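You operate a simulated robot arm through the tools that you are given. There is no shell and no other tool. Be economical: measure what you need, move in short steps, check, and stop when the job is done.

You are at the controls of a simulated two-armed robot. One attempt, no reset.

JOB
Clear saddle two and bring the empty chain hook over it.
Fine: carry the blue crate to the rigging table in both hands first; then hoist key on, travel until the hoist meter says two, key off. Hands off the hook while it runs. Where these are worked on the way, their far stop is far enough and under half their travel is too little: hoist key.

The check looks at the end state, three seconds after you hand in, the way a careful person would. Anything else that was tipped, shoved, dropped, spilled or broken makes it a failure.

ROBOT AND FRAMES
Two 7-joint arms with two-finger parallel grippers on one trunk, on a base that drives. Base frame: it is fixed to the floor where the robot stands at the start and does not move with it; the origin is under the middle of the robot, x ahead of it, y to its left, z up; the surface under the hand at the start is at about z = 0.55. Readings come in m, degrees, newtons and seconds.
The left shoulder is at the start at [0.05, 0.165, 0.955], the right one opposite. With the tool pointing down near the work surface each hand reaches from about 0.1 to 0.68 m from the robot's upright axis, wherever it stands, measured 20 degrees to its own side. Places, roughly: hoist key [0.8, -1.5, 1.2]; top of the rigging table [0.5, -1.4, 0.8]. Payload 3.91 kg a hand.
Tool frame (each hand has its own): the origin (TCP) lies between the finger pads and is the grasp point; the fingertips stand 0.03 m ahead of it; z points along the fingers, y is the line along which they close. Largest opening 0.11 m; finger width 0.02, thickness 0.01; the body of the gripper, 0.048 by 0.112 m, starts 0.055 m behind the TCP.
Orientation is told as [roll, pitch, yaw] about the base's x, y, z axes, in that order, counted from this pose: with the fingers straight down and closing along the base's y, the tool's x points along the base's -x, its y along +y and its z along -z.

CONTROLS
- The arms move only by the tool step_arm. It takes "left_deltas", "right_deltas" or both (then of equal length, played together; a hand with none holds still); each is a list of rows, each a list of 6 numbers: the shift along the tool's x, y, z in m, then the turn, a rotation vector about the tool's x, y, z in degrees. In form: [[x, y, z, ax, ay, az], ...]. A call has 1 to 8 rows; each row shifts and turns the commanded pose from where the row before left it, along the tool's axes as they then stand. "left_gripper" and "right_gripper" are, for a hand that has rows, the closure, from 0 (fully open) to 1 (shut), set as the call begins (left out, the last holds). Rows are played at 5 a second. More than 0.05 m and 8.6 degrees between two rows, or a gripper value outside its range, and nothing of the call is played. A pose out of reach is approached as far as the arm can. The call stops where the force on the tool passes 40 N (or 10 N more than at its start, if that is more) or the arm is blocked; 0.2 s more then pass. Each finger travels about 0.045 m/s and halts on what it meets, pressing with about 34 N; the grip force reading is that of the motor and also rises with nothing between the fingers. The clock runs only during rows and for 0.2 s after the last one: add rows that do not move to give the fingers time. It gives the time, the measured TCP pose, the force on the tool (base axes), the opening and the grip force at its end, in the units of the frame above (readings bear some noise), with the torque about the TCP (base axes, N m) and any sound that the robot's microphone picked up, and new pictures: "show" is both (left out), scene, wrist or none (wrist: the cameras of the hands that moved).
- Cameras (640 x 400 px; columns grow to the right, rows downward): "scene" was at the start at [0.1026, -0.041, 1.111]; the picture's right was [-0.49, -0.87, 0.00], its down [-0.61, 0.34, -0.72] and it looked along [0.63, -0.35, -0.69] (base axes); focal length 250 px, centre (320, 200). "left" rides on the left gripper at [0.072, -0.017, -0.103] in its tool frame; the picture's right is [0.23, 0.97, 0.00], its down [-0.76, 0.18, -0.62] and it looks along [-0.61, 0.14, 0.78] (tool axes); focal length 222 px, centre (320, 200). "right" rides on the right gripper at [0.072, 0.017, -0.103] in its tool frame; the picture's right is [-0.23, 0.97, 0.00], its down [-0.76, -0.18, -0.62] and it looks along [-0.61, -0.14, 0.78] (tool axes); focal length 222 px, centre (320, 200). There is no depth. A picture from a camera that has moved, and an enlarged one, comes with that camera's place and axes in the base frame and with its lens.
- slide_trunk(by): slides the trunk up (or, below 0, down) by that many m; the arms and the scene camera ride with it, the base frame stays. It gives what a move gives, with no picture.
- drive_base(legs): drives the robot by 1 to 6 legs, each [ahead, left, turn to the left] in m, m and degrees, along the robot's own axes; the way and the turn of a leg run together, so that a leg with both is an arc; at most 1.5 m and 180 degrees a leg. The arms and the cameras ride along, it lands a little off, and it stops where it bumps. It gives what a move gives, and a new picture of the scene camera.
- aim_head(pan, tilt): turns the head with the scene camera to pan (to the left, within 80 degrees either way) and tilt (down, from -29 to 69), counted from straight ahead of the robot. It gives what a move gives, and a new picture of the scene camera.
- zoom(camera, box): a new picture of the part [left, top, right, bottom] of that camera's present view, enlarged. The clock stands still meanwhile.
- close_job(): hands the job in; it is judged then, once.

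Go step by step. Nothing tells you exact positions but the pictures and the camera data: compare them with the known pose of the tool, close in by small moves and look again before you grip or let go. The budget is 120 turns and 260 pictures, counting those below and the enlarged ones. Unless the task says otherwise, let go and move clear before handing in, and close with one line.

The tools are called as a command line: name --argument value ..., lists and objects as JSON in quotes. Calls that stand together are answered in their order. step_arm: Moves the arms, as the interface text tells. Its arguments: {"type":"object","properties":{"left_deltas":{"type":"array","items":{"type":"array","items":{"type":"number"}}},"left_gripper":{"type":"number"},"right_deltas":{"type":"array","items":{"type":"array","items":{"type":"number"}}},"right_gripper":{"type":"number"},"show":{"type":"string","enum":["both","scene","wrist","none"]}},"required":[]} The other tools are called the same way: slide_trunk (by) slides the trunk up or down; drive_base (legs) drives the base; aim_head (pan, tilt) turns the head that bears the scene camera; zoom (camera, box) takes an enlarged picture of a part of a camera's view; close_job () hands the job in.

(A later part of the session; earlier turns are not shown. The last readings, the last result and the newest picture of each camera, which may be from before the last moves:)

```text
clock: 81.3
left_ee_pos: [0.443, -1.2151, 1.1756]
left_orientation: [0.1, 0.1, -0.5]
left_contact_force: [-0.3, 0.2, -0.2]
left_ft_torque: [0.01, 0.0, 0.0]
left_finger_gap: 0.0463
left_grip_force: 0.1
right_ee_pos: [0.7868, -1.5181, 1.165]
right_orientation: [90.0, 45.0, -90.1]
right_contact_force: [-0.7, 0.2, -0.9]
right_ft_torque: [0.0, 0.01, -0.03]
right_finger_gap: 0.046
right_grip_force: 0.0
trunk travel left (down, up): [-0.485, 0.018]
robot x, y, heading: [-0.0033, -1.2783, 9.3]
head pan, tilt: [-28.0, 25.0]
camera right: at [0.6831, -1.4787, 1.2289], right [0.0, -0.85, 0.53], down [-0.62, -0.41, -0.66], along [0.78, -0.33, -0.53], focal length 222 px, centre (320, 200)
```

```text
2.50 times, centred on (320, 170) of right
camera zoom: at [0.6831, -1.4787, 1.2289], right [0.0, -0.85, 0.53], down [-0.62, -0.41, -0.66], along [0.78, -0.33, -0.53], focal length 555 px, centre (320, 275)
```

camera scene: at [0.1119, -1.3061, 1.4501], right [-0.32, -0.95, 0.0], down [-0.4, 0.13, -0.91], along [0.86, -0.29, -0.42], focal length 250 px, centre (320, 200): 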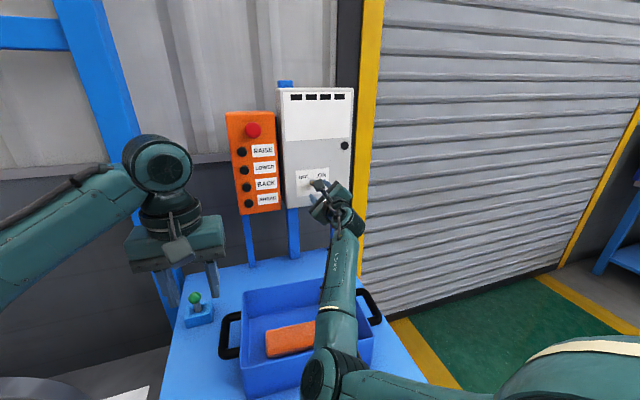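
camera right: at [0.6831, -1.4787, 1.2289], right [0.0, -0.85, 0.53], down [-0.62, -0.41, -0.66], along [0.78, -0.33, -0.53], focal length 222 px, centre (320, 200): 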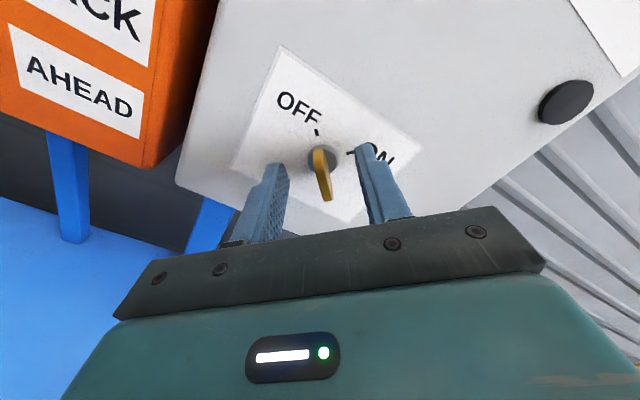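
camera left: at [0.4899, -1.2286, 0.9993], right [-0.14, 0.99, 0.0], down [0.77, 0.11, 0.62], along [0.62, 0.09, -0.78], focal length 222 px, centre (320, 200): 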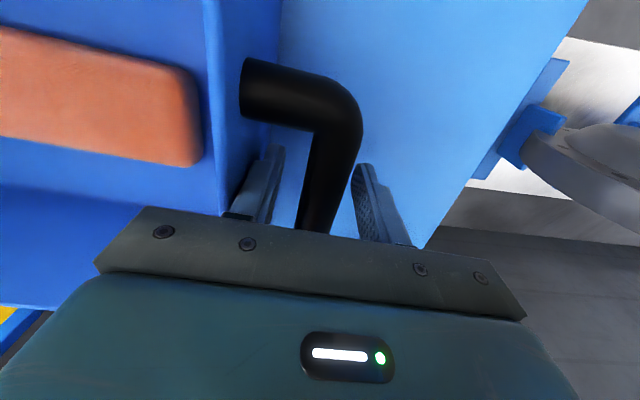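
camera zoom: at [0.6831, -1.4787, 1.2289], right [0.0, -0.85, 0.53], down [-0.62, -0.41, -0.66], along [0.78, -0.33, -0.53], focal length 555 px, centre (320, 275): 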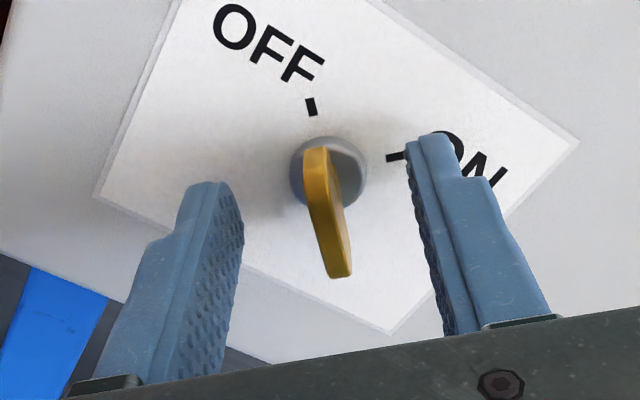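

I nudge slightly deeper and close.

step_arm --right_deltas '[[0, 0.002, 0.006, 0, 0, 0], [0, 0, 0, 0, 0, 0]]' --show "none"

step_arm --right_deltas '[[0, 0, 0, 0, 0, 0], [0, 0, 0, 0, 0, 0], [0, 0, 0, 0, 0, 0], [0, 0, 0, 0, 0, 0]]' --right_gripper 1 --show "wrist"

zoom --camera "right" --box '[220, 90, 420, 250]'

```text
clock: 81.9
left_ee_pos: [0.4418, -1.2126, 1.1755]
left_orientation: [0.0, -0.1, -0.3]
left_contact_force: [-0.5, 0.7, 0.4]
left_ft_torque: [0.02, 0.01, 0.01]
left_finger_gap: 0.0461
left_grip_force: 0.1
right_ee_pos: [0.7936, -1.5188, 1.1666]
right_orientation: [89.9, 45.0, -90.1]
right_contact_force: [0.2, 0.9, 0.2]
right_ft_torque: [0.04, -0.01, -0.03]
right_finger_gap: 0.0463
right_grip_force: 0.1
trunk travel left (down, up): [-0.485, 0.018]
robot x, y, heading: [-0.0058, -1.2803, 9.2]
head pan, tilt: [-28.0, 25.0]
```

```text
clock: 82.9
left_ee_pos: [0.4433, -1.2139, 1.1743]
left_orientation: [0.1, -0.1, -0.5]
left_contact_force: [0.4, -0.4, 0.5]
left_ft_torque: [-0.01, -0.01, 0.03]
left_finger_gap: 0.0459
left_grip_force: 0.0
right_ee_pos: [0.7927, -1.5194, 1.1666]
right_orientation: [89.9, 45.0, -90.1]
right_contact_force: [-0.4, 0.5, -0.9]
right_ft_torque: [0.0, 0.04, -0.05]
right_finger_gap: 0.0216
right_grip_force: 44.9
trunk travel left (down, up): [-0.485, 0.018]
robot x, y, heading: [-0.0051, -1.28, 9.5]
head pan, tilt: [-28.0, 25.0]
camera right: at [0.6895, -1.4797, 1.2303], right [0.0, -0.85, 0.53], down [-0.62, -0.41, -0.66], along [0.78, -0.33, -0.53], focal length 222 px, centre (320, 200)
```

right: 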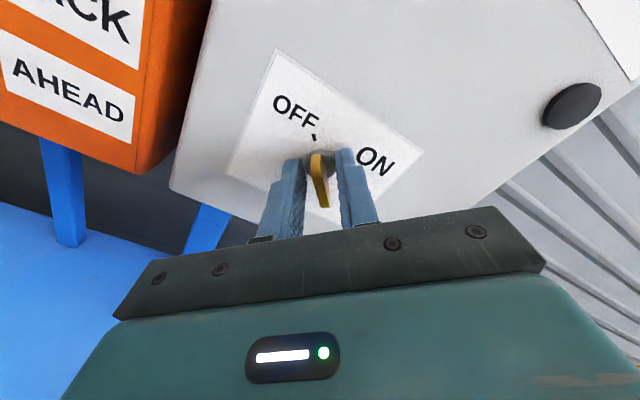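

```text
2.50 times, centred on (320, 170) of right
camera zoom: at [0.6895, -1.4797, 1.2303], right [0.0, -0.85, 0.53], down [-0.62, -0.41, -0.66], along [0.78, -0.33, -0.53], focal length 555 px, centre (320, 275)
```

zoom: 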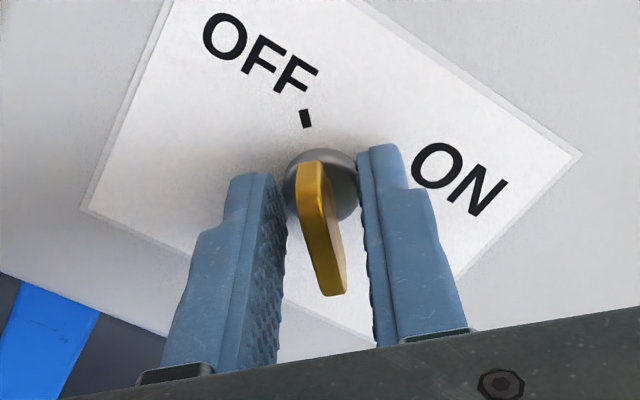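

The fingertips caught the collar (22 mm) rather than the thin bow. I open, back off 12 mm, and close again.

step_arm --right_deltas '[[0, 0, 0, 0, 0, 0], [0, 0, 0, 0, 0, 0], [0, 0, -0.012, 0, 0, 0], [0, 0, 0, 0, 0, 0]]' --right_gripper 0.6 --show "none"

step_arm --right_deltas '[[0, 0, 0, 0, 0, 0], [0, 0, 0, 0, 0, 0], [0, 0, 0, 0, 0, 0], [0, 0, 0, 0, 0, 0], [0, 0, 0, 0, 0, 0]]' --right_gripper 1 --show "none"

zoom --camera "right" --box '[220, 90, 420, 250]'

```text
clock: 83.9
left_ee_pos: [0.443, -1.2143, 1.1744]
left_orientation: [0.2, 0.0, -0.4]
left_contact_force: [-0.4, -0.1, 0.9]
left_ft_torque: [-0.01, 0.01, 0.01]
left_finger_gap: 0.0462
left_grip_force: 0.2
right_ee_pos: [0.7805, -1.5191, 1.1667]
right_orientation: [89.9, 44.9, -90.1]
right_contact_force: [0.1, -0.1, -0.3]
right_ft_torque: [-0.02, 0.02, -0.01]
right_finger_gap: 0.0437
right_grip_force: 0.1
trunk travel left (down, up): [-0.485, 0.018]
robot x, y, heading: [-0.0044, -1.2776, 9.4]
head pan, tilt: [-28.0, 25.0]
```

```text
clock: 85.1
left_ee_pos: [0.4422, -1.2136, 1.1764]
left_orientation: [0.1, 0.0, -0.4]
left_contact_force: [0.9, 0.3, 0.5]
left_ft_torque: [-0.02, 0.0, -0.03]
left_finger_gap: 0.0459
left_grip_force: 0.1
right_ee_pos: [0.779, -1.5183, 1.1663]
right_orientation: [89.9, 45.0, -90.1]
right_contact_force: [0.0, 0.9, -0.3]
right_ft_torque: [-0.02, -0.05, 0.03]
right_finger_gap: 0.0058
right_grip_force: 45.4
trunk travel left (down, up): [-0.485, 0.018]
robot x, y, heading: [-0.0047, -1.2828, 9.4]
head pan, tilt: [-28.0, 25.0]
```

```text
2.50 times, centred on (320, 170) of right
camera zoom: at [0.6768, -1.4798, 1.2302], right [0.0, -0.85, 0.53], down [-0.62, -0.41, -0.66], along [0.78, -0.33, -0.53], focal length 555 px, centre (320, 275)
```

zoom: 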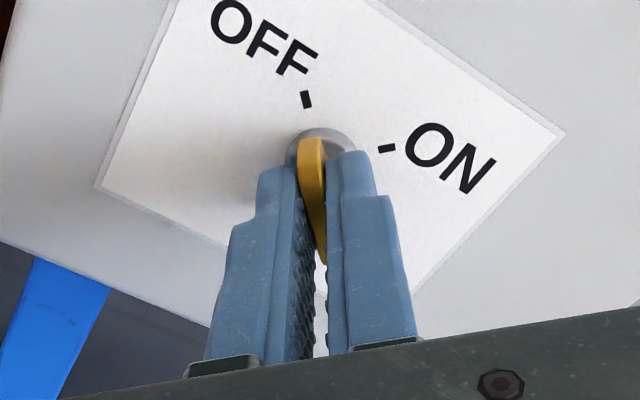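

The bow is gripped (6 mm gap). I turn it clockwise toward ON, about half first.

step_arm --right_deltas '[[0, 0, 0, 0, 0, 8], [0, 0, 0, 0, 0, 8], [0, 0, 0, 0, 0, 8], [0, 0, 0, 0, 0, 8], [0, 0, 0, 0, 0, 8]]' --show "wrist"

```text
clock: 86.3
left_ee_pos: [0.4428, -1.2136, 1.1763]
left_orientation: [0.1, -0.1, -0.4]
left_contact_force: [0.0, 0.5, -0.2]
left_ft_torque: [0.01, -0.03, 0.02]
left_finger_gap: 0.0461
left_grip_force: 0.0
right_ee_pos: [0.7798, -1.5201, 1.168]
right_orientation: [90.6, 85.2, -89.5]
right_contact_force: [4.1, -3.9, 5.6]
right_ft_torque: [-0.04, 1.17, -0.02]
right_finger_gap: 0.0058
right_grip_force: 44.7
trunk travel left (down, up): [-0.485, 0.018]
robot x, y, heading: [-0.0047, -1.2803, 9.7]
head pan, tilt: [-28.0, 25.0]
camera right: at [0.6766, -1.5312, 1.2412], right [0.0, -0.99, -0.14], down [-0.62, 0.11, -0.77], along [0.78, 0.09, -0.62], focal length 222 px, centre (320, 200)
```

right: 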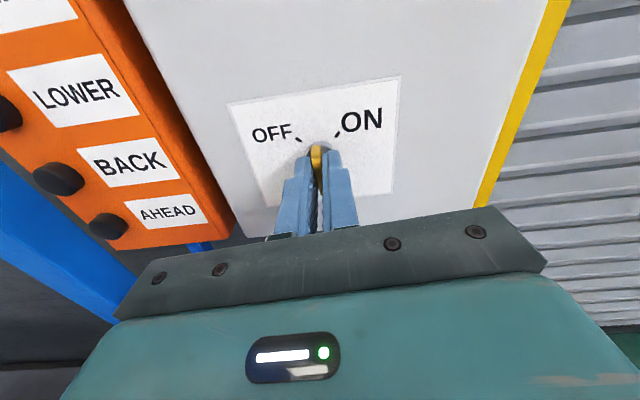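

The key turns with the hand. I continue to the ON stop.

step_arm --right_deltas '[[0, 0, 0, 0, 0, 8], [0, 0, 0, 0, 0, 8], [0, 0, 0, 0, 0, 8], [0, 0, 0, 0, 0, 8], [0, 0, 0, 0, 0, 8], [0, 0, 0, 0, 0, 8]]'

zoom --camera "scene" --box '[220, 70, 400, 220]'

```text
clock: 87.7
left_ee_pos: [0.4419, -1.2151, 1.1752]
left_orientation: [0.3, -0.1, -0.4]
left_contact_force: [0.4, -0.1, 0.0]
left_ft_torque: [-0.01, -0.01, 0.01]
left_finger_gap: 0.046
left_grip_force: 0.1
right_ee_pos: [0.779, -1.5237, 1.1669]
right_orientation: [-90.1, 46.7, 89.7]
right_contact_force: [0.5, -12.4, 2.0]
right_ft_torque: [0.01, 0.28, 0.27]
right_finger_gap: 0.0059
right_grip_force: 44.6
trunk travel left (down, up): [-0.485, 0.018]
robot x, y, heading: [-0.0081, -1.2814, 9.7]
head pan, tilt: [-28.0, 25.0]
camera scene: at [0.1121, -1.3078, 1.45], right [-0.32, -0.95, 0.0], down [-0.4, 0.14, -0.91], along [0.86, -0.29, -0.42], focal length 250 px, centre (320, 200)
camera right: at [0.6765, -1.5843, 1.2082], right [0.0, -0.55, -0.83], down [-0.62, 0.65, -0.43], along [0.78, 0.52, -0.35], focal length 222 px, centre (320, 200)
```

scene: 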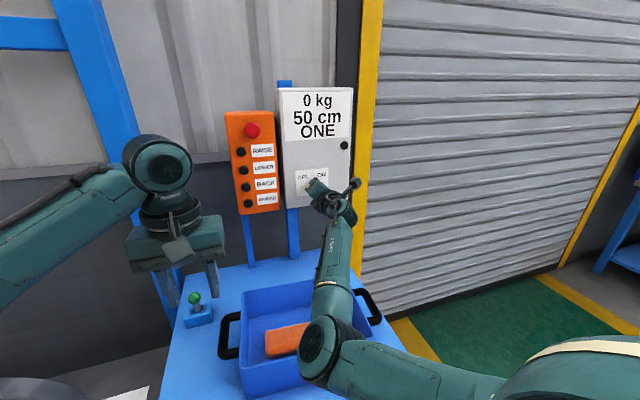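
right: 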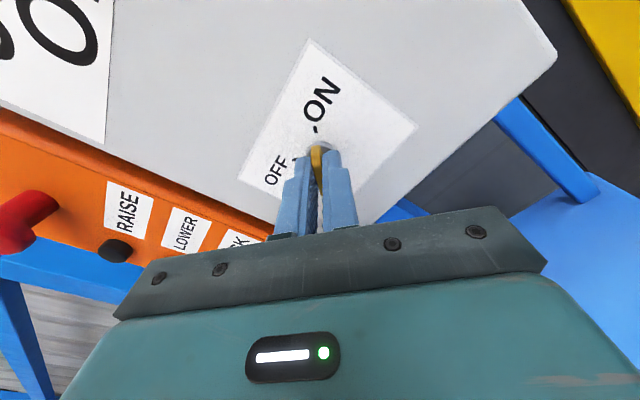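

```text
2.67 times, centred on (310, 145) of scene
camera zoom: at [0.1121, -1.3078, 1.45], right [-0.32, -0.95, 0.0], down [-0.4, 0.14, -0.91], along [0.86, -0.29, -0.42], focal length 666 px, centre (347, 347)
```

zoom: 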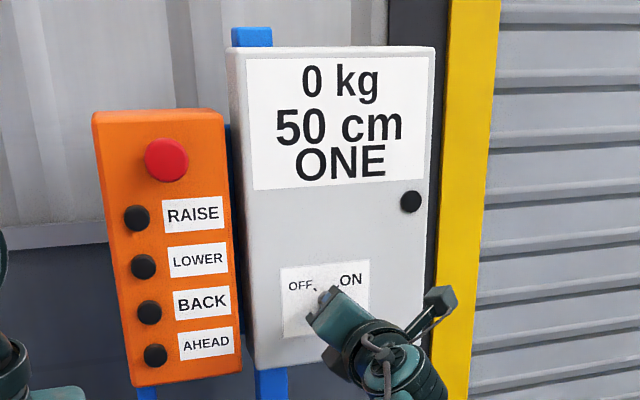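

The meter woke up: "0 kg, 50 cm, ONE", so the key is on. The pendant's AHEAD button at about (0.787, -1.318, 1.142) should drive the travel, so I let go of the key and back off.

step_arm --right_deltas '[[0, 0, 0, 0, 0, 0], [0, 0, 0, 0, 0, 0], [0, 0, 0, 0, 0, 0]]' --right_gripper 0.65 --show "none"

step_arm --right_deltas '[[0, 0, -0.03, 0, 0, 0], [0, 0, -0.04, 0, 0, 0], [0, 0, -0.03, 0, 0, 0], [0, 0, 0, 0, 0, 0]]'

zoom --camera "right" --box '[0, 0, 400, 250]'

zoom --camera "scene" --box '[220, 70, 400, 220]'

```text
clock: 88.5
left_ee_pos: [0.4427, -1.2143, 1.1756]
left_orientation: [0.1, 0.0, -0.4]
left_contact_force: [0.1, -0.4, 0.6]
left_ft_torque: [-0.02, 0.01, 0.01]
left_finger_gap: 0.0463
left_grip_force: 0.0
right_ee_pos: [0.7799, -1.5181, 1.1685]
right_orientation: [-89.8, 46.9, 90.1]
right_contact_force: [-0.2, 0.6, -0.7]
right_ft_torque: [0.02, 0.01, 0.0]
right_finger_gap: 0.0383
right_grip_force: 0.1
trunk travel left (down, up): [-0.485, 0.018]
robot x, y, heading: [-0.007, -1.2832, 9.6]
head pan, tilt: [-28.0, 25.0]
```

```text
clock: 89.5
left_ee_pos: [0.442, -1.2153, 1.1753]
left_orientation: [0.1, 0.0, -0.4]
left_contact_force: [-0.6, -0.1, -0.5]
left_ft_torque: [0.01, 0.0, 0.01]
left_finger_gap: 0.0462
left_grip_force: 0.1
right_ee_pos: [0.682, -1.5222, 1.1677]
right_orientation: [-90.1, 47.0, 89.9]
right_contact_force: [-0.9, 0.1, -0.2]
right_ft_torque: [0.02, -0.01, -0.03]
right_finger_gap: 0.0384
right_grip_force: 0.1
trunk travel left (down, up): [-0.485, 0.018]
robot x, y, heading: [-0.006, -1.2821, 9.6]
head pan, tilt: [-28.0, 25.0]
camera scene: at [0.1126, -1.3057, 1.45], right [-0.32, -0.95, 0.0], down [-0.4, 0.13, -0.91], along [0.86, -0.29, -0.42], focal length 250 px, centre (320, 200)
camera right: at [0.5777, -1.5835, 1.2091], right [0.0, -0.56, -0.83], down [-0.62, 0.65, -0.44], along [0.78, 0.52, -0.35], focal length 222 px, centre (320, 200)
```

scene: 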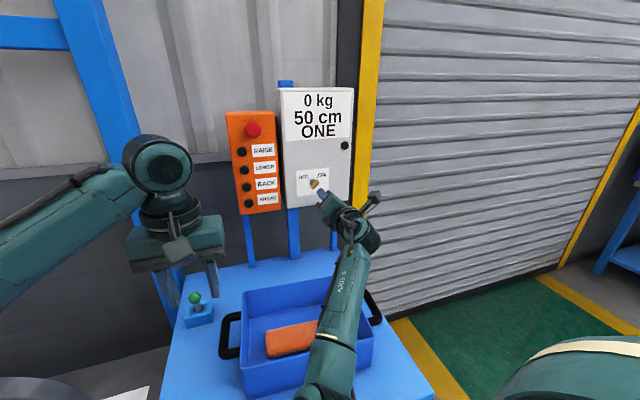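
right: 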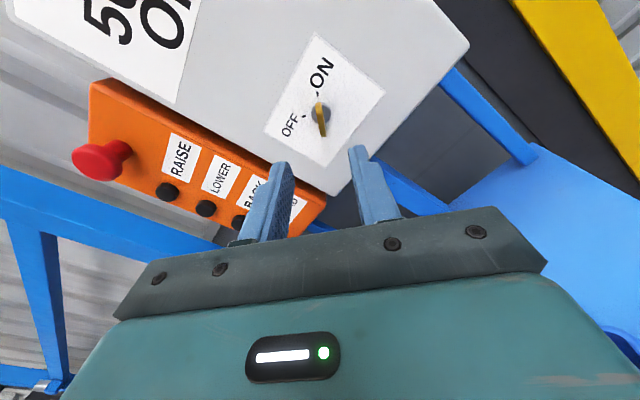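

```text
1.60 times, centred on (200, 125) of right
camera zoom: at [0.5777, -1.5835, 1.2091], right [0.0, -0.56, -0.83], down [-0.62, 0.65, -0.44], along [0.78, 0.52, -0.35], focal length 355 px, centre (512, 320)
```

zoom: 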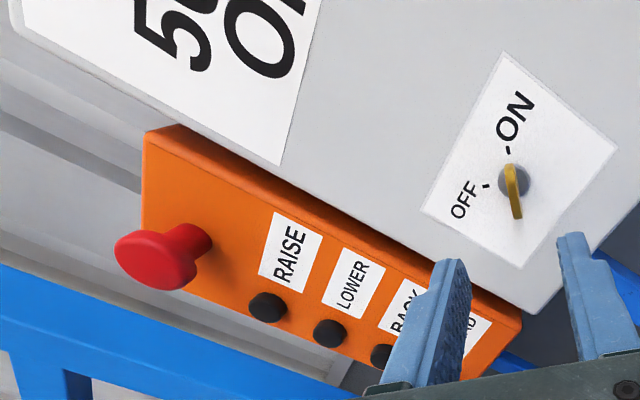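

```text
2.67 times, centred on (310, 145) of scene
camera zoom: at [0.1126, -1.3057, 1.45], right [-0.32, -0.95, 0.0], down [-0.4, 0.13, -0.91], along [0.86, -0.29, -0.42], focal length 666 px, centre (347, 347)
```

zoom: 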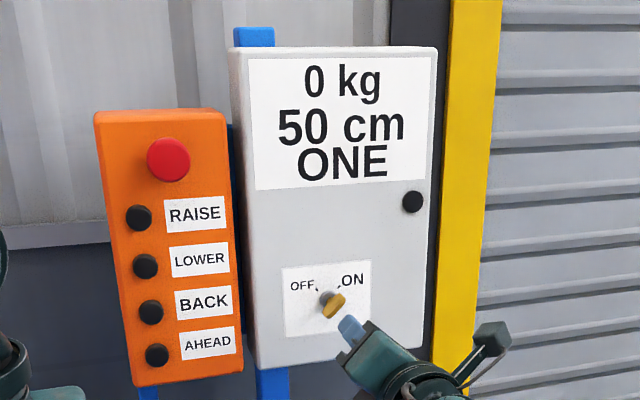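

The key stays at ON and nothing moves on its own. I move the left hand out of the way, then bring the right hand, fingers shut, in front of AHEAD.

step_arm --left_deltas '[[0, 0.04, 0, 0, 0, 0], [0.02, 0.04, 0, 0, 0, 0], [0.02, 0.04, 0, 0, 0, 0], [0.02, 0.03, 0, 0, 0, 0]]' --show "none"

step_arm --right_deltas '[[-0.035, -0.0223, 0, 0, 0, 0], [-0.035, -0.0223, 0, 0, 0, 0], [-0.035, -0.0223, 0, 0, 0, 0], [-0.035, -0.0223, 0, 0, 0, 0], [-0.035, -0.0223, 0, 0, 0, 0], [0, 0, 0, 0, 0, 0]]' --right_gripper 1

zoom --camera "right" --box '[160, 0, 480, 200]'

zoom --camera "scene" --box '[220, 100, 380, 220]'

```text
clock: 90.5
left_ee_pos: [0.3824, -1.0634, 1.1782]
left_orientation: [0.1, 0.0, -0.4]
left_contact_force: [0.7, -0.6, 0.8]
left_ft_torque: [0.01, 0.03, 0.01]
left_finger_gap: 0.0461
left_grip_force: 0.0
right_ee_pos: [0.6797, -1.52, 1.1669]
right_orientation: [-90.0, 47.1, 90.1]
right_contact_force: [-0.7, 0.2, 0.6]
right_ft_torque: [-0.01, 0.0, -0.04]
right_finger_gap: 0.0384
right_grip_force: 0.0
trunk travel left (down, up): [-0.485, 0.018]
robot x, y, heading: [-0.0029, -1.2846, 9.3]
head pan, tilt: [-28.0, 25.0]
```

```text
clock: 91.9
left_ee_pos: [0.3822, -1.0628, 1.1774]
left_orientation: [0.3, -0.1, -0.4]
left_contact_force: [0.9, 0.3, 0.8]
left_ft_torque: [-0.02, 0.01, -0.02]
left_finger_gap: 0.0461
left_grip_force: 0.0
right_ee_pos: [0.7121, -1.3861, 1.0504]
right_orientation: [-90.6, 46.8, 89.8]
right_contact_force: [0.2, 0.4, -0.1]
right_ft_torque: [0.0, -0.02, 0.02]
right_finger_gap: 0.0
right_grip_force: 33.9
right hand out of reach, approached as far as the arm can: row 1, 2, 3, 4, 5
trunk travel left (down, up): [-0.485, 0.018]
robot x, y, heading: [-0.0035, -1.278, 9.5]
head pan, tilt: [-28.0, 25.0]
camera scene: at [0.1121, -1.306, 1.45], right [-0.32, -0.95, 0.0], down [-0.4, 0.13, -0.91], along [0.86, -0.29, -0.42], focal length 250 px, centre (320, 200)
camera right: at [0.6093, -1.447, 1.0915], right [0.01, -0.56, -0.83], down [-0.62, 0.65, -0.44], along [0.78, 0.52, -0.34], focal length 222 px, centre (320, 200)
```

scene: 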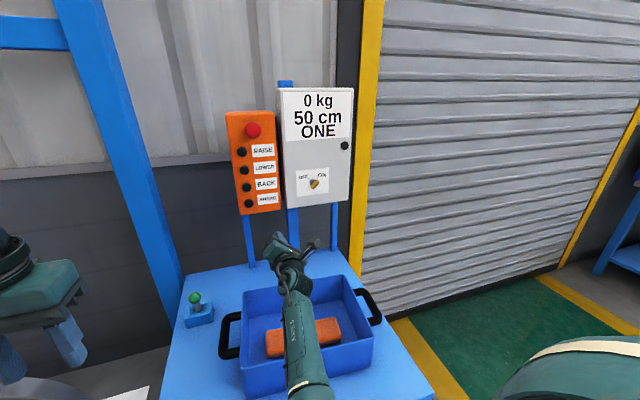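
right: 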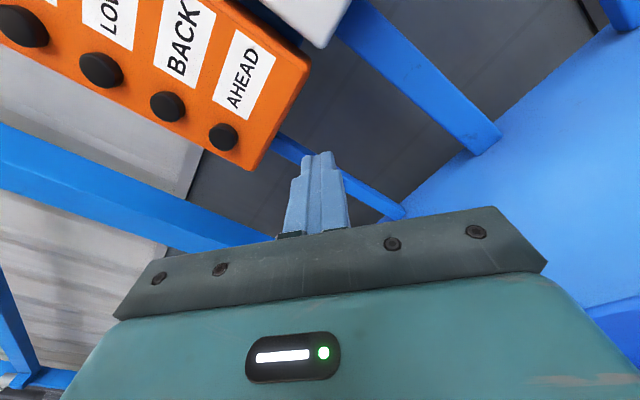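

```text
2.00 times, centred on (320, 100) of right
camera zoom: at [0.6093, -1.447, 1.0915], right [0.01, -0.56, -0.83], down [-0.62, 0.65, -0.44], along [0.78, 0.52, -0.34], focal length 444 px, centre (320, 400)
```

zoom: 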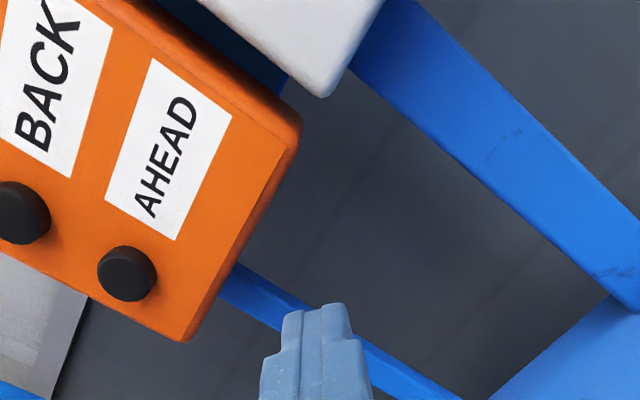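

```text
3.33 times, centred on (300, 160) of scene
camera zoom: at [0.1121, -1.306, 1.45], right [-0.32, -0.95, 0.0], down [-0.4, 0.13, -0.91], along [0.86, -0.29, -0.42], focal length 832 px, centre (387, 333)
```

zoom: 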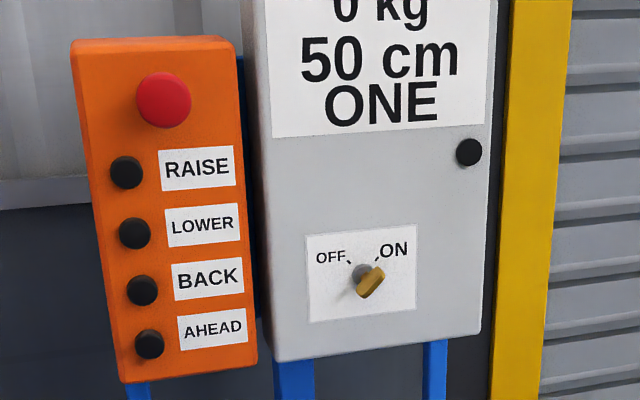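

Reaching inward at this roll is limited, so I go back to the comfortable hand pose and strafe the base left about 0.2 m instead.

step_arm --right_deltas '[[0.039, 0.0073, -0.0155, 0, 0, 0], [0.039, 0.0073, -0.0155, 0, 0, 0], [0.039, 0.0073, -0.0155, 0, 0, 0], [0.039, 0.0073, -0.0155, 0, 0, 0]]' --show "none"

drive_base --legs '[[0.035, 0.2, 0]]'

zoom --camera "right" --box '[160, 0, 480, 200]'

```text
clock: 92.9
left_ee_pos: [0.383, -1.0639, 1.1785]
left_orientation: [0.1, 0.1, -0.4]
left_contact_force: [0.2, 0.2, 0.2]
left_ft_torque: [0.0, 0.0, 0.01]
left_finger_gap: 0.0462
left_grip_force: 0.1
right_ee_pos: [0.6507, -1.5121, 1.1472]
right_orientation: [-90.0, 46.9, 90.0]
right_contact_force: [-0.2, 0.5, 0.5]
right_ft_torque: [0.03, 0.01, -0.01]
right_finger_gap: 0.0
right_grip_force: 33.6
trunk travel left (down, up): [-0.485, 0.018]
robot x, y, heading: [-0.0052, -1.2829, 9.7]
head pan, tilt: [-28.0, 25.0]
```

```text
clock: 95.3
left_ee_pos: [0.3845, -0.8602, 1.178]
left_orientation: [0.0, -0.1, -0.4]
left_contact_force: [-0.4, -0.2, 0.2]
left_ft_torque: [-0.03, 0.03, 0.01]
left_finger_gap: 0.0462
left_grip_force: 0.1
right_ee_pos: [0.6522, -1.3116, 1.1467]
right_orientation: [-89.9, 47.1, 89.9]
right_contact_force: [0.2, 0.3, 0.0]
right_ft_torque: [0.02, -0.02, 0.0]
right_finger_gap: 0.0001
right_grip_force: 34.1
trunk travel left (down, up): [-0.485, 0.018]
robot x, y, heading: [-0.0038, -1.0805, 9.3]
head pan, tilt: [-28.0, 25.0]
camera scene: at [0.1143, -1.1043, 1.45], right [-0.32, -0.95, 0.0], down [-0.4, 0.13, -0.91], along [0.86, -0.29, -0.42], focal length 250 px, centre (320, 200)
```

scene: 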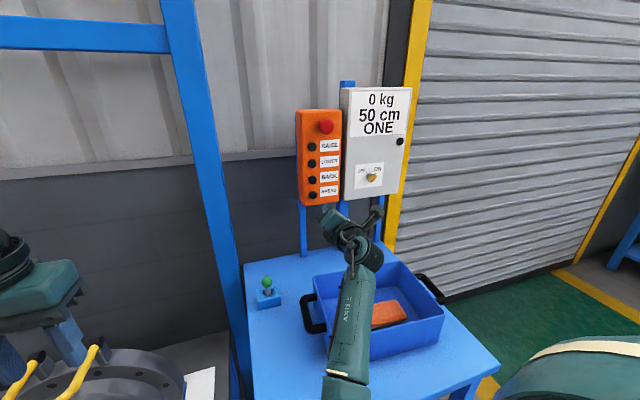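

```text
2.00 times, centred on (320, 100) of right
camera zoom: at [0.549, -1.3728, 1.188], right [0.0, -0.56, -0.83], down [-0.62, 0.65, -0.44], along [0.78, 0.52, -0.35], focal length 444 px, centre (320, 400)
```

zoom: 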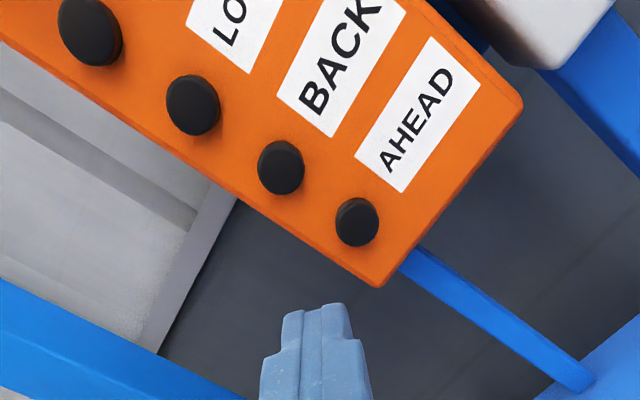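

AHEAD triangulates to (0.82, -1.316, 1.124). I align and close to within about 2 cm.

step_arm --right_deltas '[[-0.0125, 0.0198, 0, 0, 0, 0], [0, 0, 0.04, 0, 0, 0], [0, 0, 0.04, 0, 0, 0], [0, 0, 0.025, 0, 0, 0], [0, 0, 0, 0, 0, 0]]'

zoom --camera "right" --box '[220, 60, 420, 220]'

zoom --camera "scene" --box '[280, 80, 420, 220]'

```text
clock: 96.5
left_ee_pos: [0.3847, -0.8624, 1.1777]
left_orientation: [0.1, 0.0, -0.3]
left_contact_force: [-0.3, -0.3, -0.3]
left_ft_torque: [0.0, -0.02, 0.0]
left_finger_gap: 0.0459
left_grip_force: 0.0
right_ee_pos: [0.7544, -1.3177, 1.1235]
right_orientation: [-89.9, 47.0, 89.9]
right_contact_force: [-0.4, 0.0, -0.2]
right_ft_torque: [0.03, 0.02, 0.02]
right_finger_gap: 0.0
right_grip_force: 34.1
trunk travel left (down, up): [-0.485, 0.018]
robot x, y, heading: [0.0015, -1.0808, 9.4]
head pan, tilt: [-28.0, 25.0]
camera scene: at [0.1141, -1.1046, 1.4501], right [-0.32, -0.95, 0.0], down [-0.4, 0.13, -0.91], along [0.86, -0.29, -0.42], focal length 250 px, centre (320, 200)
camera right: at [0.652, -1.3791, 1.1653], right [0.0, -0.56, -0.83], down [-0.62, 0.65, -0.44], along [0.78, 0.52, -0.35], focal length 222 px, centre (320, 200)
```

scene: 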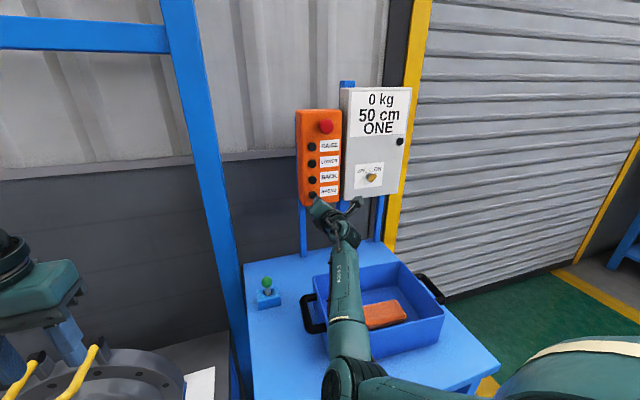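
right: 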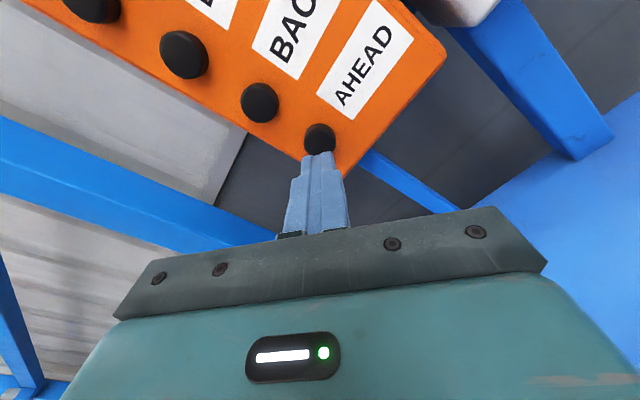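

```text
2.50 times, centred on (320, 140) of right
camera zoom: at [0.652, -1.3791, 1.1653], right [0.0, -0.56, -0.83], down [-0.62, 0.65, -0.44], along [0.78, 0.52, -0.35], focal length 555 px, centre (320, 350)
```

zoom: 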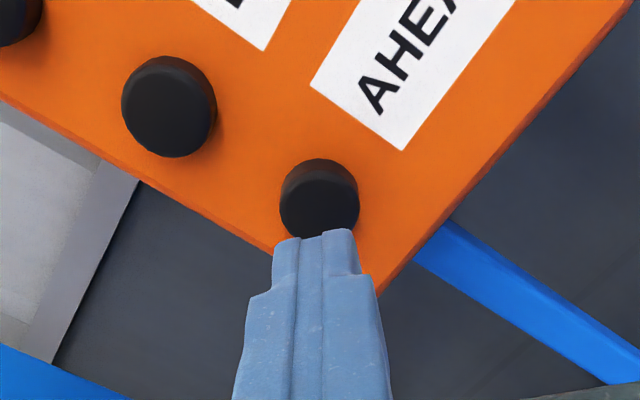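

```text
2.86 times, centred on (350, 150) of scene
camera zoom: at [0.1141, -1.1046, 1.4501], right [-0.32, -0.95, 0.0], down [-0.4, 0.13, -0.91], along [0.86, -0.29, -0.42], focal length 713 px, centre (234, 343)
```

zoom: 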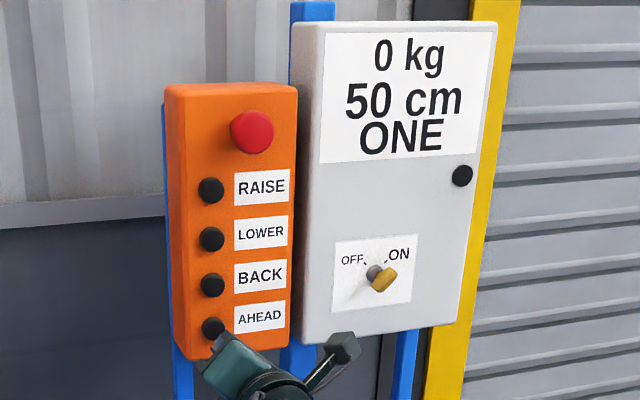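

Well aligned. I press gently in small steps and watch the meter.

step_arm --right_deltas '[[0, 0, 0.01, 0, 0, 0], [0, 0, 0.01, 0, 0, 0], [0, 0, 0.006, 0, 0, 0]]' --show "scene"

zoom --camera "scene" --box '[280, 80, 420, 220]'

zoom --camera "right" --box '[220, 60, 420, 220]'

```text
clock: 97.3
left_ee_pos: [0.3849, -0.8631, 1.1773]
left_orientation: [0.1, 0.0, -0.4]
left_contact_force: [0.1, 0.9, 0.6]
left_ft_torque: [-0.03, -0.01, 0.02]
left_finger_gap: 0.0463
left_grip_force: 0.0
right_ee_pos: [0.7834, -1.3172, 1.1235]
right_orientation: [-90.0, 47.0, 89.8]
right_contact_force: [0.2, -0.3, 1.3]
right_ft_torque: [0.0, 0.0, 0.02]
right_finger_gap: 0.0
right_grip_force: 34.1
trunk travel left (down, up): [-0.485, 0.018]
robot x, y, heading: [-0.0032, -1.0782, 9.5]
head pan, tilt: [-28.0, 25.0]
camera scene: at [0.1144, -1.1046, 1.45], right [-0.32, -0.95, 0.0], down [-0.4, 0.13, -0.91], along [0.86, -0.29, -0.42], focal length 250 px, centre (320, 200)
```

scene: 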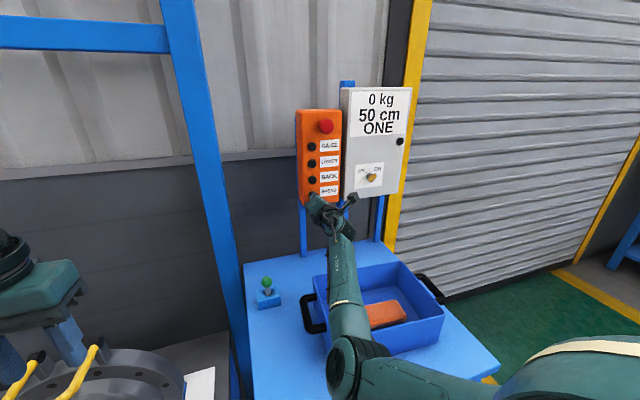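

```text
2.86 times, centred on (350, 150) of scene
camera zoom: at [0.1144, -1.1046, 1.45], right [-0.32, -0.95, 0.0], down [-0.4, 0.13, -0.91], along [0.86, -0.29, -0.42], focal length 713 px, centre (234, 343)
```

zoom: 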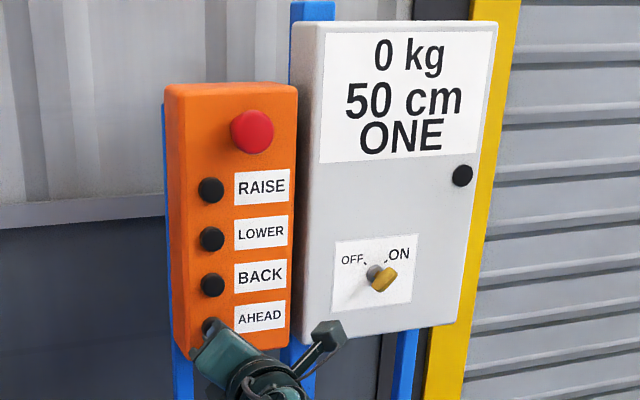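

```text
2.50 times, centred on (320, 140) of right
camera zoom: at [0.6799, -1.379, 1.1651], right [0.0, -0.56, -0.83], down [-0.62, 0.65, -0.44], along [0.78, 0.52, -0.35], focal length 555 px, centre (320, 350)
```

zoom: 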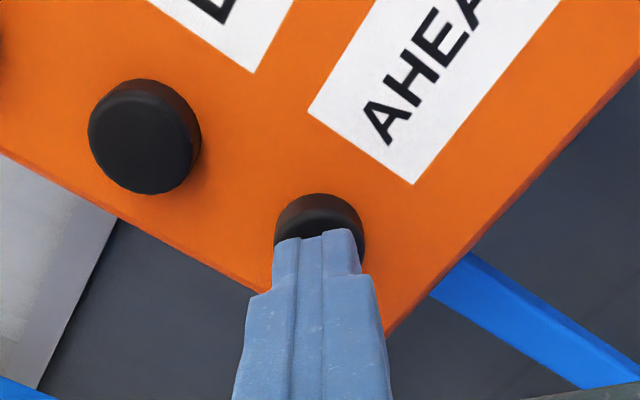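

Not yet touching, so I go on in 4 mm steps.

step_arm --right_deltas '[[0, 0, 0.004, 0, 0, 0], [0, 0, 0.004, 0, 0, 0], [0, 0, 0.003, 0, 0, 0]]' --show "none"

zoom --camera "scene" --box '[280, 80, 420, 220]'

```text
clock: 98.1
left_ee_pos: [0.3822, -0.8627, 1.1781]
left_orientation: [0.1, 0.0, -0.5]
left_contact_force: [0.2, -0.4, -0.6]
left_ft_torque: [0.03, 0.01, 0.0]
left_finger_gap: 0.046
left_grip_force: 0.0
right_ee_pos: [0.7921, -1.316, 1.1232]
right_orientation: [-89.8, 47.0, 90.1]
right_contact_force: [-11.7, 1.3, -2.8]
right_ft_torque: [0.05, 0.05, 0.05]
right_finger_gap: 0.0002
right_grip_force: 34.0
trunk travel left (down, up): [-0.485, 0.018]
robot x, y, heading: [-0.0034, -1.08, 9.2]
head pan, tilt: [-28.0, 25.0]
```

```text
2.86 times, centred on (350, 150) of scene
camera zoom: at [0.1126, -1.1045, 1.4501], right [-0.32, -0.95, 0.0], down [-0.4, 0.13, -0.91], along [0.86, -0.29, -0.42], focal length 713 px, centre (234, 343)
```

zoom: 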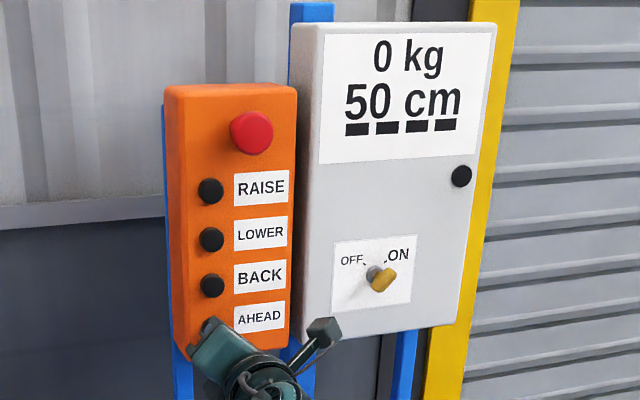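

Pressing works: the meter's station went blank, so the trolley is moving. I hold in short calls and watch for TWO.

step_arm --right_deltas '[[0, 0, 0, 0, 0, 0], [0, 0, 0, 0, 0, 0]]' --show "none"

zoom --camera "scene" --box '[280, 80, 420, 220]'

```text
clock: 98.7
left_ee_pos: [0.3832, -0.8613, 1.1775]
left_orientation: [0.1, 0.0, -0.4]
left_contact_force: [0.7, 0.3, 0.1]
left_ft_torque: [0.02, -0.03, -0.01]
left_finger_gap: 0.0462
left_grip_force: 0.0
right_ee_pos: [0.7935, -1.3172, 1.124]
right_orientation: [-89.9, 46.9, 90.1]
right_contact_force: [-13.3, 1.8, -5.5]
right_ft_torque: [0.02, 0.18, 0.05]
right_finger_gap: 0.0003
right_grip_force: 34.0
trunk travel left (down, up): [-0.485, 0.018]
robot x, y, heading: [-0.0012, -1.0802, 9.6]
head pan, tilt: [-28.0, 25.0]
```

```text
2.86 times, centred on (350, 150) of scene
camera zoom: at [0.113, -1.1045, 1.4501], right [-0.32, -0.95, 0.0], down [-0.4, 0.13, -0.91], along [0.86, -0.29, -0.42], focal length 713 px, centre (234, 343)
```

zoom: 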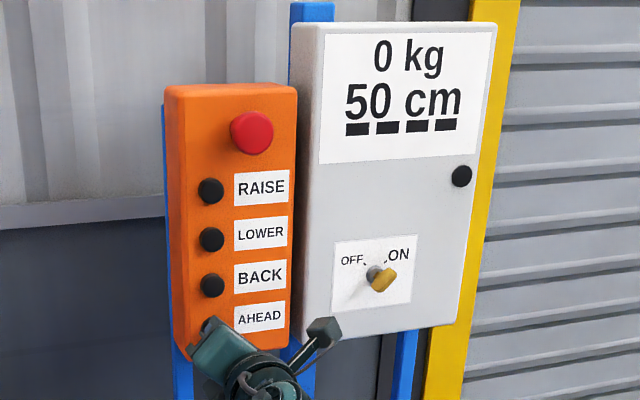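

step_arm --right_deltas '[[0, 0, 0, 0, 0, 0], [0, 0, 0, 0, 0, 0], [0, 0, 0, 0, 0, 0]]' --show "none"

zoom --camera "scene" --box '[280, 80, 420, 220]'

```text
clock: 99.5
left_ee_pos: [0.3844, -0.8617, 1.1788]
left_orientation: [0.1, 0.0, -0.4]
left_contact_force: [-0.2, -0.3, -0.3]
left_ft_torque: [-0.02, 0.02, 0.0]
left_finger_gap: 0.0464
left_grip_force: 0.1
right_ee_pos: [0.7924, -1.317, 1.124]
right_orientation: [-89.9, 47.0, 90.0]
right_contact_force: [-13.8, 2.3, -6.9]
right_ft_torque: [0.02, 0.18, 0.08]
right_finger_gap: 0.0001
right_grip_force: 34.0
trunk travel left (down, up): [-0.485, 0.018]
robot x, y, heading: [-0.0, -1.0766, 9.3]
head pan, tilt: [-28.0, 25.0]
```

```text
2.86 times, centred on (350, 150) of scene
camera zoom: at [0.1131, -1.1045, 1.4501], right [-0.32, -0.95, 0.0], down [-0.4, 0.13, -0.91], along [0.86, -0.29, -0.42], focal length 713 px, centre (234, 343)
```

zoom: 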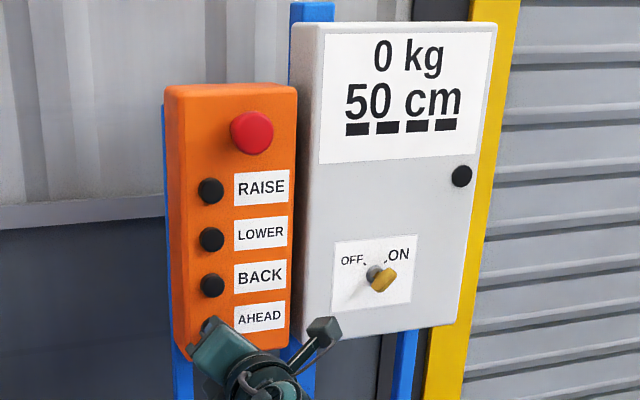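

I release the button for a moment to check which way the hook has gone.

step_arm --right_deltas '[[0, 0, -0.015, 0, 0, 0]]' --show "none"

aim_head --pan 30 --tilt -5

```text
clock: 99.9
left_ee_pos: [0.3843, -0.8612, 1.1787]
left_orientation: [0.1, -0.1, -0.4]
left_contact_force: [0.3, -0.4, 0.7]
left_ft_torque: [0.02, 0.01, -0.03]
left_finger_gap: 0.0458
left_grip_force: 0.0
right_ee_pos: [0.7791, -1.3195, 1.1278]
right_orientation: [-90.3, 47.0, 89.6]
right_contact_force: [-1.0, -0.3, 0.1]
right_ft_torque: [-0.01, 0.01, -0.01]
right_finger_gap: 0.0002
right_grip_force: 34.3
trunk travel left (down, up): [-0.485, 0.018]
robot x, y, heading: [-0.0034, -1.0792, 9.6]
head pan, tilt: [-28.0, 25.0]
```

```text
clock: 101.2
left_ee_pos: [0.3848, -0.8621, 1.1777]
left_orientation: [0.1, 0.0, -0.4]
left_contact_force: [-0.3, 0.0, 0.2]
left_ft_torque: [-0.03, 0.03, -0.02]
left_finger_gap: 0.0464
left_grip_force: 0.0
right_ee_pos: [0.7784, -1.3185, 1.1245]
right_orientation: [-89.9, 47.1, 89.8]
right_contact_force: [0.3, 0.4, 0.1]
right_ft_torque: [0.0, -0.03, 0.01]
right_finger_gap: 0.0
right_grip_force: 34.2
trunk travel left (down, up): [-0.485, 0.018]
robot x, y, heading: [-0.0052, -1.0799, 9.4]
head pan, tilt: [30.0, -5.0]
camera scene: at [0.0946, -1.0197, 1.4981], right [0.63, -0.77, 0.0], down [0.07, 0.06, -1.0], along [0.77, 0.63, 0.09], focal length 250 px, centre (320, 200)
```

scene: 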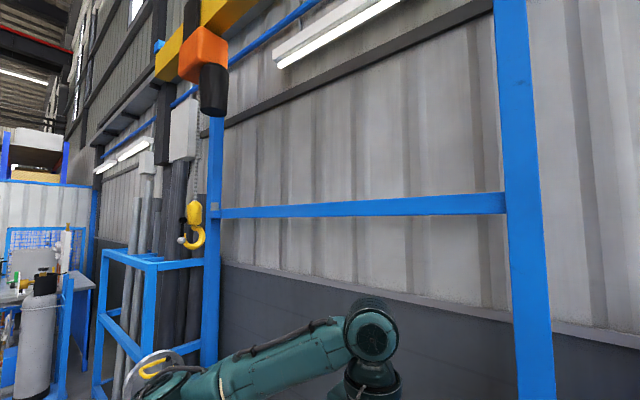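

The hook is moving toward saddle two (about 0.13 m so far). I look back at the meter and press again.

aim_head --pan -28 --tilt 25

step_arm --right_deltas '[[0, 0, 0.01, 0, 0, 0], [0, 0, 0.006, 0, 0, 0], [0, 0, 0, 0, 0, 0], [0, 0, 0, 0, 0, 0], [0, 0, 0, 0, 0, 0], [0, 0, 0, 0, 0, 0]]' --show "none"

zoom --camera "scene" --box '[280, 80, 420, 220]'

```text
clock: 102.4
left_ee_pos: [0.3858, -0.8622, 1.1779]
left_orientation: [0.1, 0.0, -0.3]
left_contact_force: [0.5, -0.1, -0.5]
left_ft_torque: [0.0, -0.02, 0.03]
left_finger_gap: 0.0463
left_grip_force: 0.1
right_ee_pos: [0.778, -1.3167, 1.1246]
right_orientation: [-90.0, 47.1, 90.0]
right_contact_force: [-0.3, 1.0, 0.0]
right_ft_torque: [0.03, 0.01, -0.01]
right_finger_gap: 0.0
right_grip_force: 33.8
trunk travel left (down, up): [-0.485, 0.018]
robot x, y, heading: [-0.0106, -1.0782, 9.4]
head pan, tilt: [-28.0, 25.0]
camera scene: at [0.1144, -1.1045, 1.4501], right [-0.32, -0.95, 0.0], down [-0.4, 0.13, -0.91], along [0.86, -0.29, -0.42], focal length 250 px, centre (320, 200)
```

scene: 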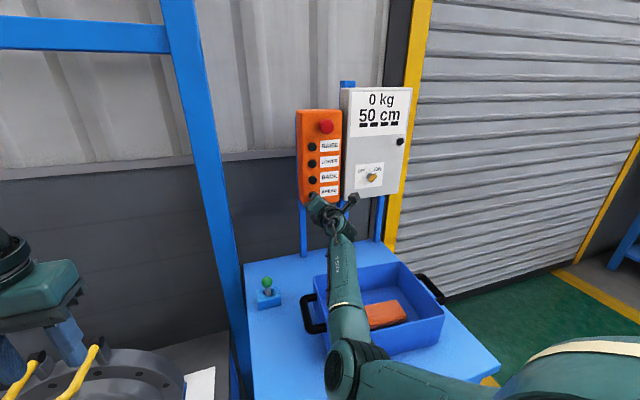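

```text
clock: 103.8
left_ee_pos: [0.3832, -0.8626, 1.1779]
left_orientation: [0.2, -0.1, -0.5]
left_contact_force: [0.2, -0.3, -0.5]
left_ft_torque: [0.01, -0.02, 0.0]
left_finger_gap: 0.0463
left_grip_force: 0.0
right_ee_pos: [0.7926, -1.3176, 1.1247]
right_orientation: [-90.0, 47.0, 90.0]
right_contact_force: [-16.4, -1.0, -3.5]
right_ft_torque: [0.0, 0.15, 0.04]
right_finger_gap: 0.0
right_grip_force: 34.3
trunk travel left (down, up): [-0.485, 0.018]
robot x, y, heading: [-0.0045, -1.0743, 9.7]
head pan, tilt: [-28.0, 25.0]
```

```text
2.86 times, centred on (350, 150) of scene
camera zoom: at [0.1123, -1.1047, 1.4502], right [-0.32, -0.95, 0.0], down [-0.4, 0.13, -0.91], along [0.86, -0.29, -0.42], focal length 713 px, centre (234, 343)
```

zoom: 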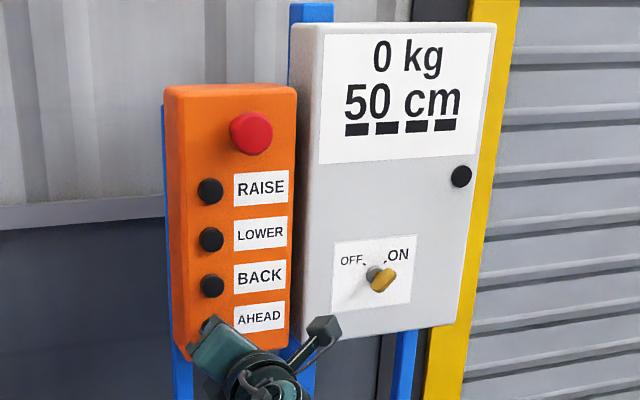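

step_arm --right_deltas '[[0, 0, 0, 0, 0, 0], [0, 0, 0, 0, 0, 0], [0, 0, 0, 0, 0, 0]]' --show "none"

zoom --camera "scene" --box '[320, 80, 420, 150]'

```text
clock: 104.6
left_ee_pos: [0.3833, -0.8617, 1.1787]
left_orientation: [0.2, 0.0, -0.3]
left_contact_force: [-0.1, 0.5, -0.3]
left_ft_torque: [0.02, 0.05, -0.05]
left_finger_gap: 0.0462
left_grip_force: 0.0
right_ee_pos: [0.7933, -1.3186, 1.1246]
right_orientation: [-90.1, 46.9, 89.9]
right_contact_force: [-17.2, -0.5, -4.7]
right_ft_torque: [-0.02, 0.14, 0.01]
right_finger_gap: 0.0
right_grip_force: 33.6
trunk travel left (down, up): [-0.485, 0.018]
robot x, y, heading: [-0.0021, -1.0772, 9.1]
head pan, tilt: [-28.0, 25.0]
```

```text
5.71 times, centred on (370, 115) of scene
camera zoom: at [0.1124, -1.1048, 1.4502], right [-0.32, -0.95, 0.0], down [-0.4, 0.13, -0.91], along [0.86, -0.29, -0.42], focal length 1427 px, centre (34, 686)
```

zoom: 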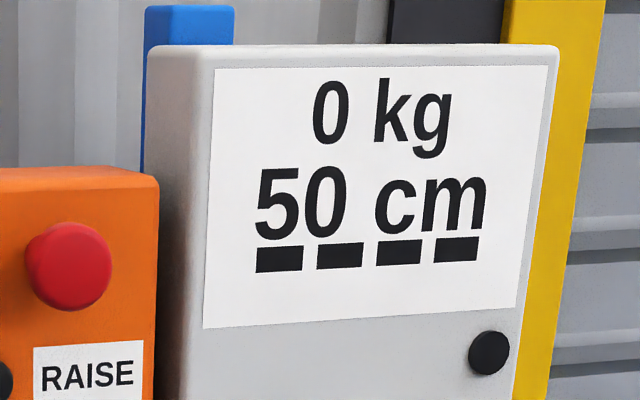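

step_arm --right_deltas '[[0, 0, 0, 0, 0, 0], [0, 0, 0, 0, 0, 0], [0, 0, 0, 0, 0, 0]]' --show "none"

zoom --camera "scene" --box '[320, 80, 420, 150]'

```text
clock: 105.4
left_ee_pos: [0.3838, -0.863, 1.1787]
left_orientation: [0.0, -0.1, -0.4]
left_contact_force: [-0.7, -0.5, -0.2]
left_ft_torque: [-0.02, -0.01, -0.01]
left_finger_gap: 0.0462
left_grip_force: 0.1
right_ee_pos: [0.7932, -1.3188, 1.125]
right_orientation: [-90.0, 46.9, 89.9]
right_contact_force: [-17.7, -0.1, -5.7]
right_ft_torque: [-0.02, 0.19, 0.01]
right_finger_gap: 0.0
right_grip_force: 33.8
trunk travel left (down, up): [-0.485, 0.018]
robot x, y, heading: [-0.0018, -1.0805, 9.5]
head pan, tilt: [-28.0, 25.0]
```

```text
5.71 times, centred on (370, 115) of scene
camera zoom: at [0.1125, -1.1049, 1.4502], right [-0.32, -0.95, 0.0], down [-0.4, 0.13, -0.91], along [0.86, -0.29, -0.42], focal length 1427 px, centre (34, 686)
```

zoom: 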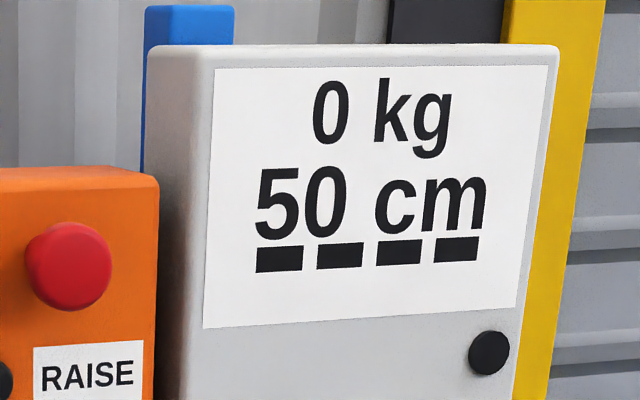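

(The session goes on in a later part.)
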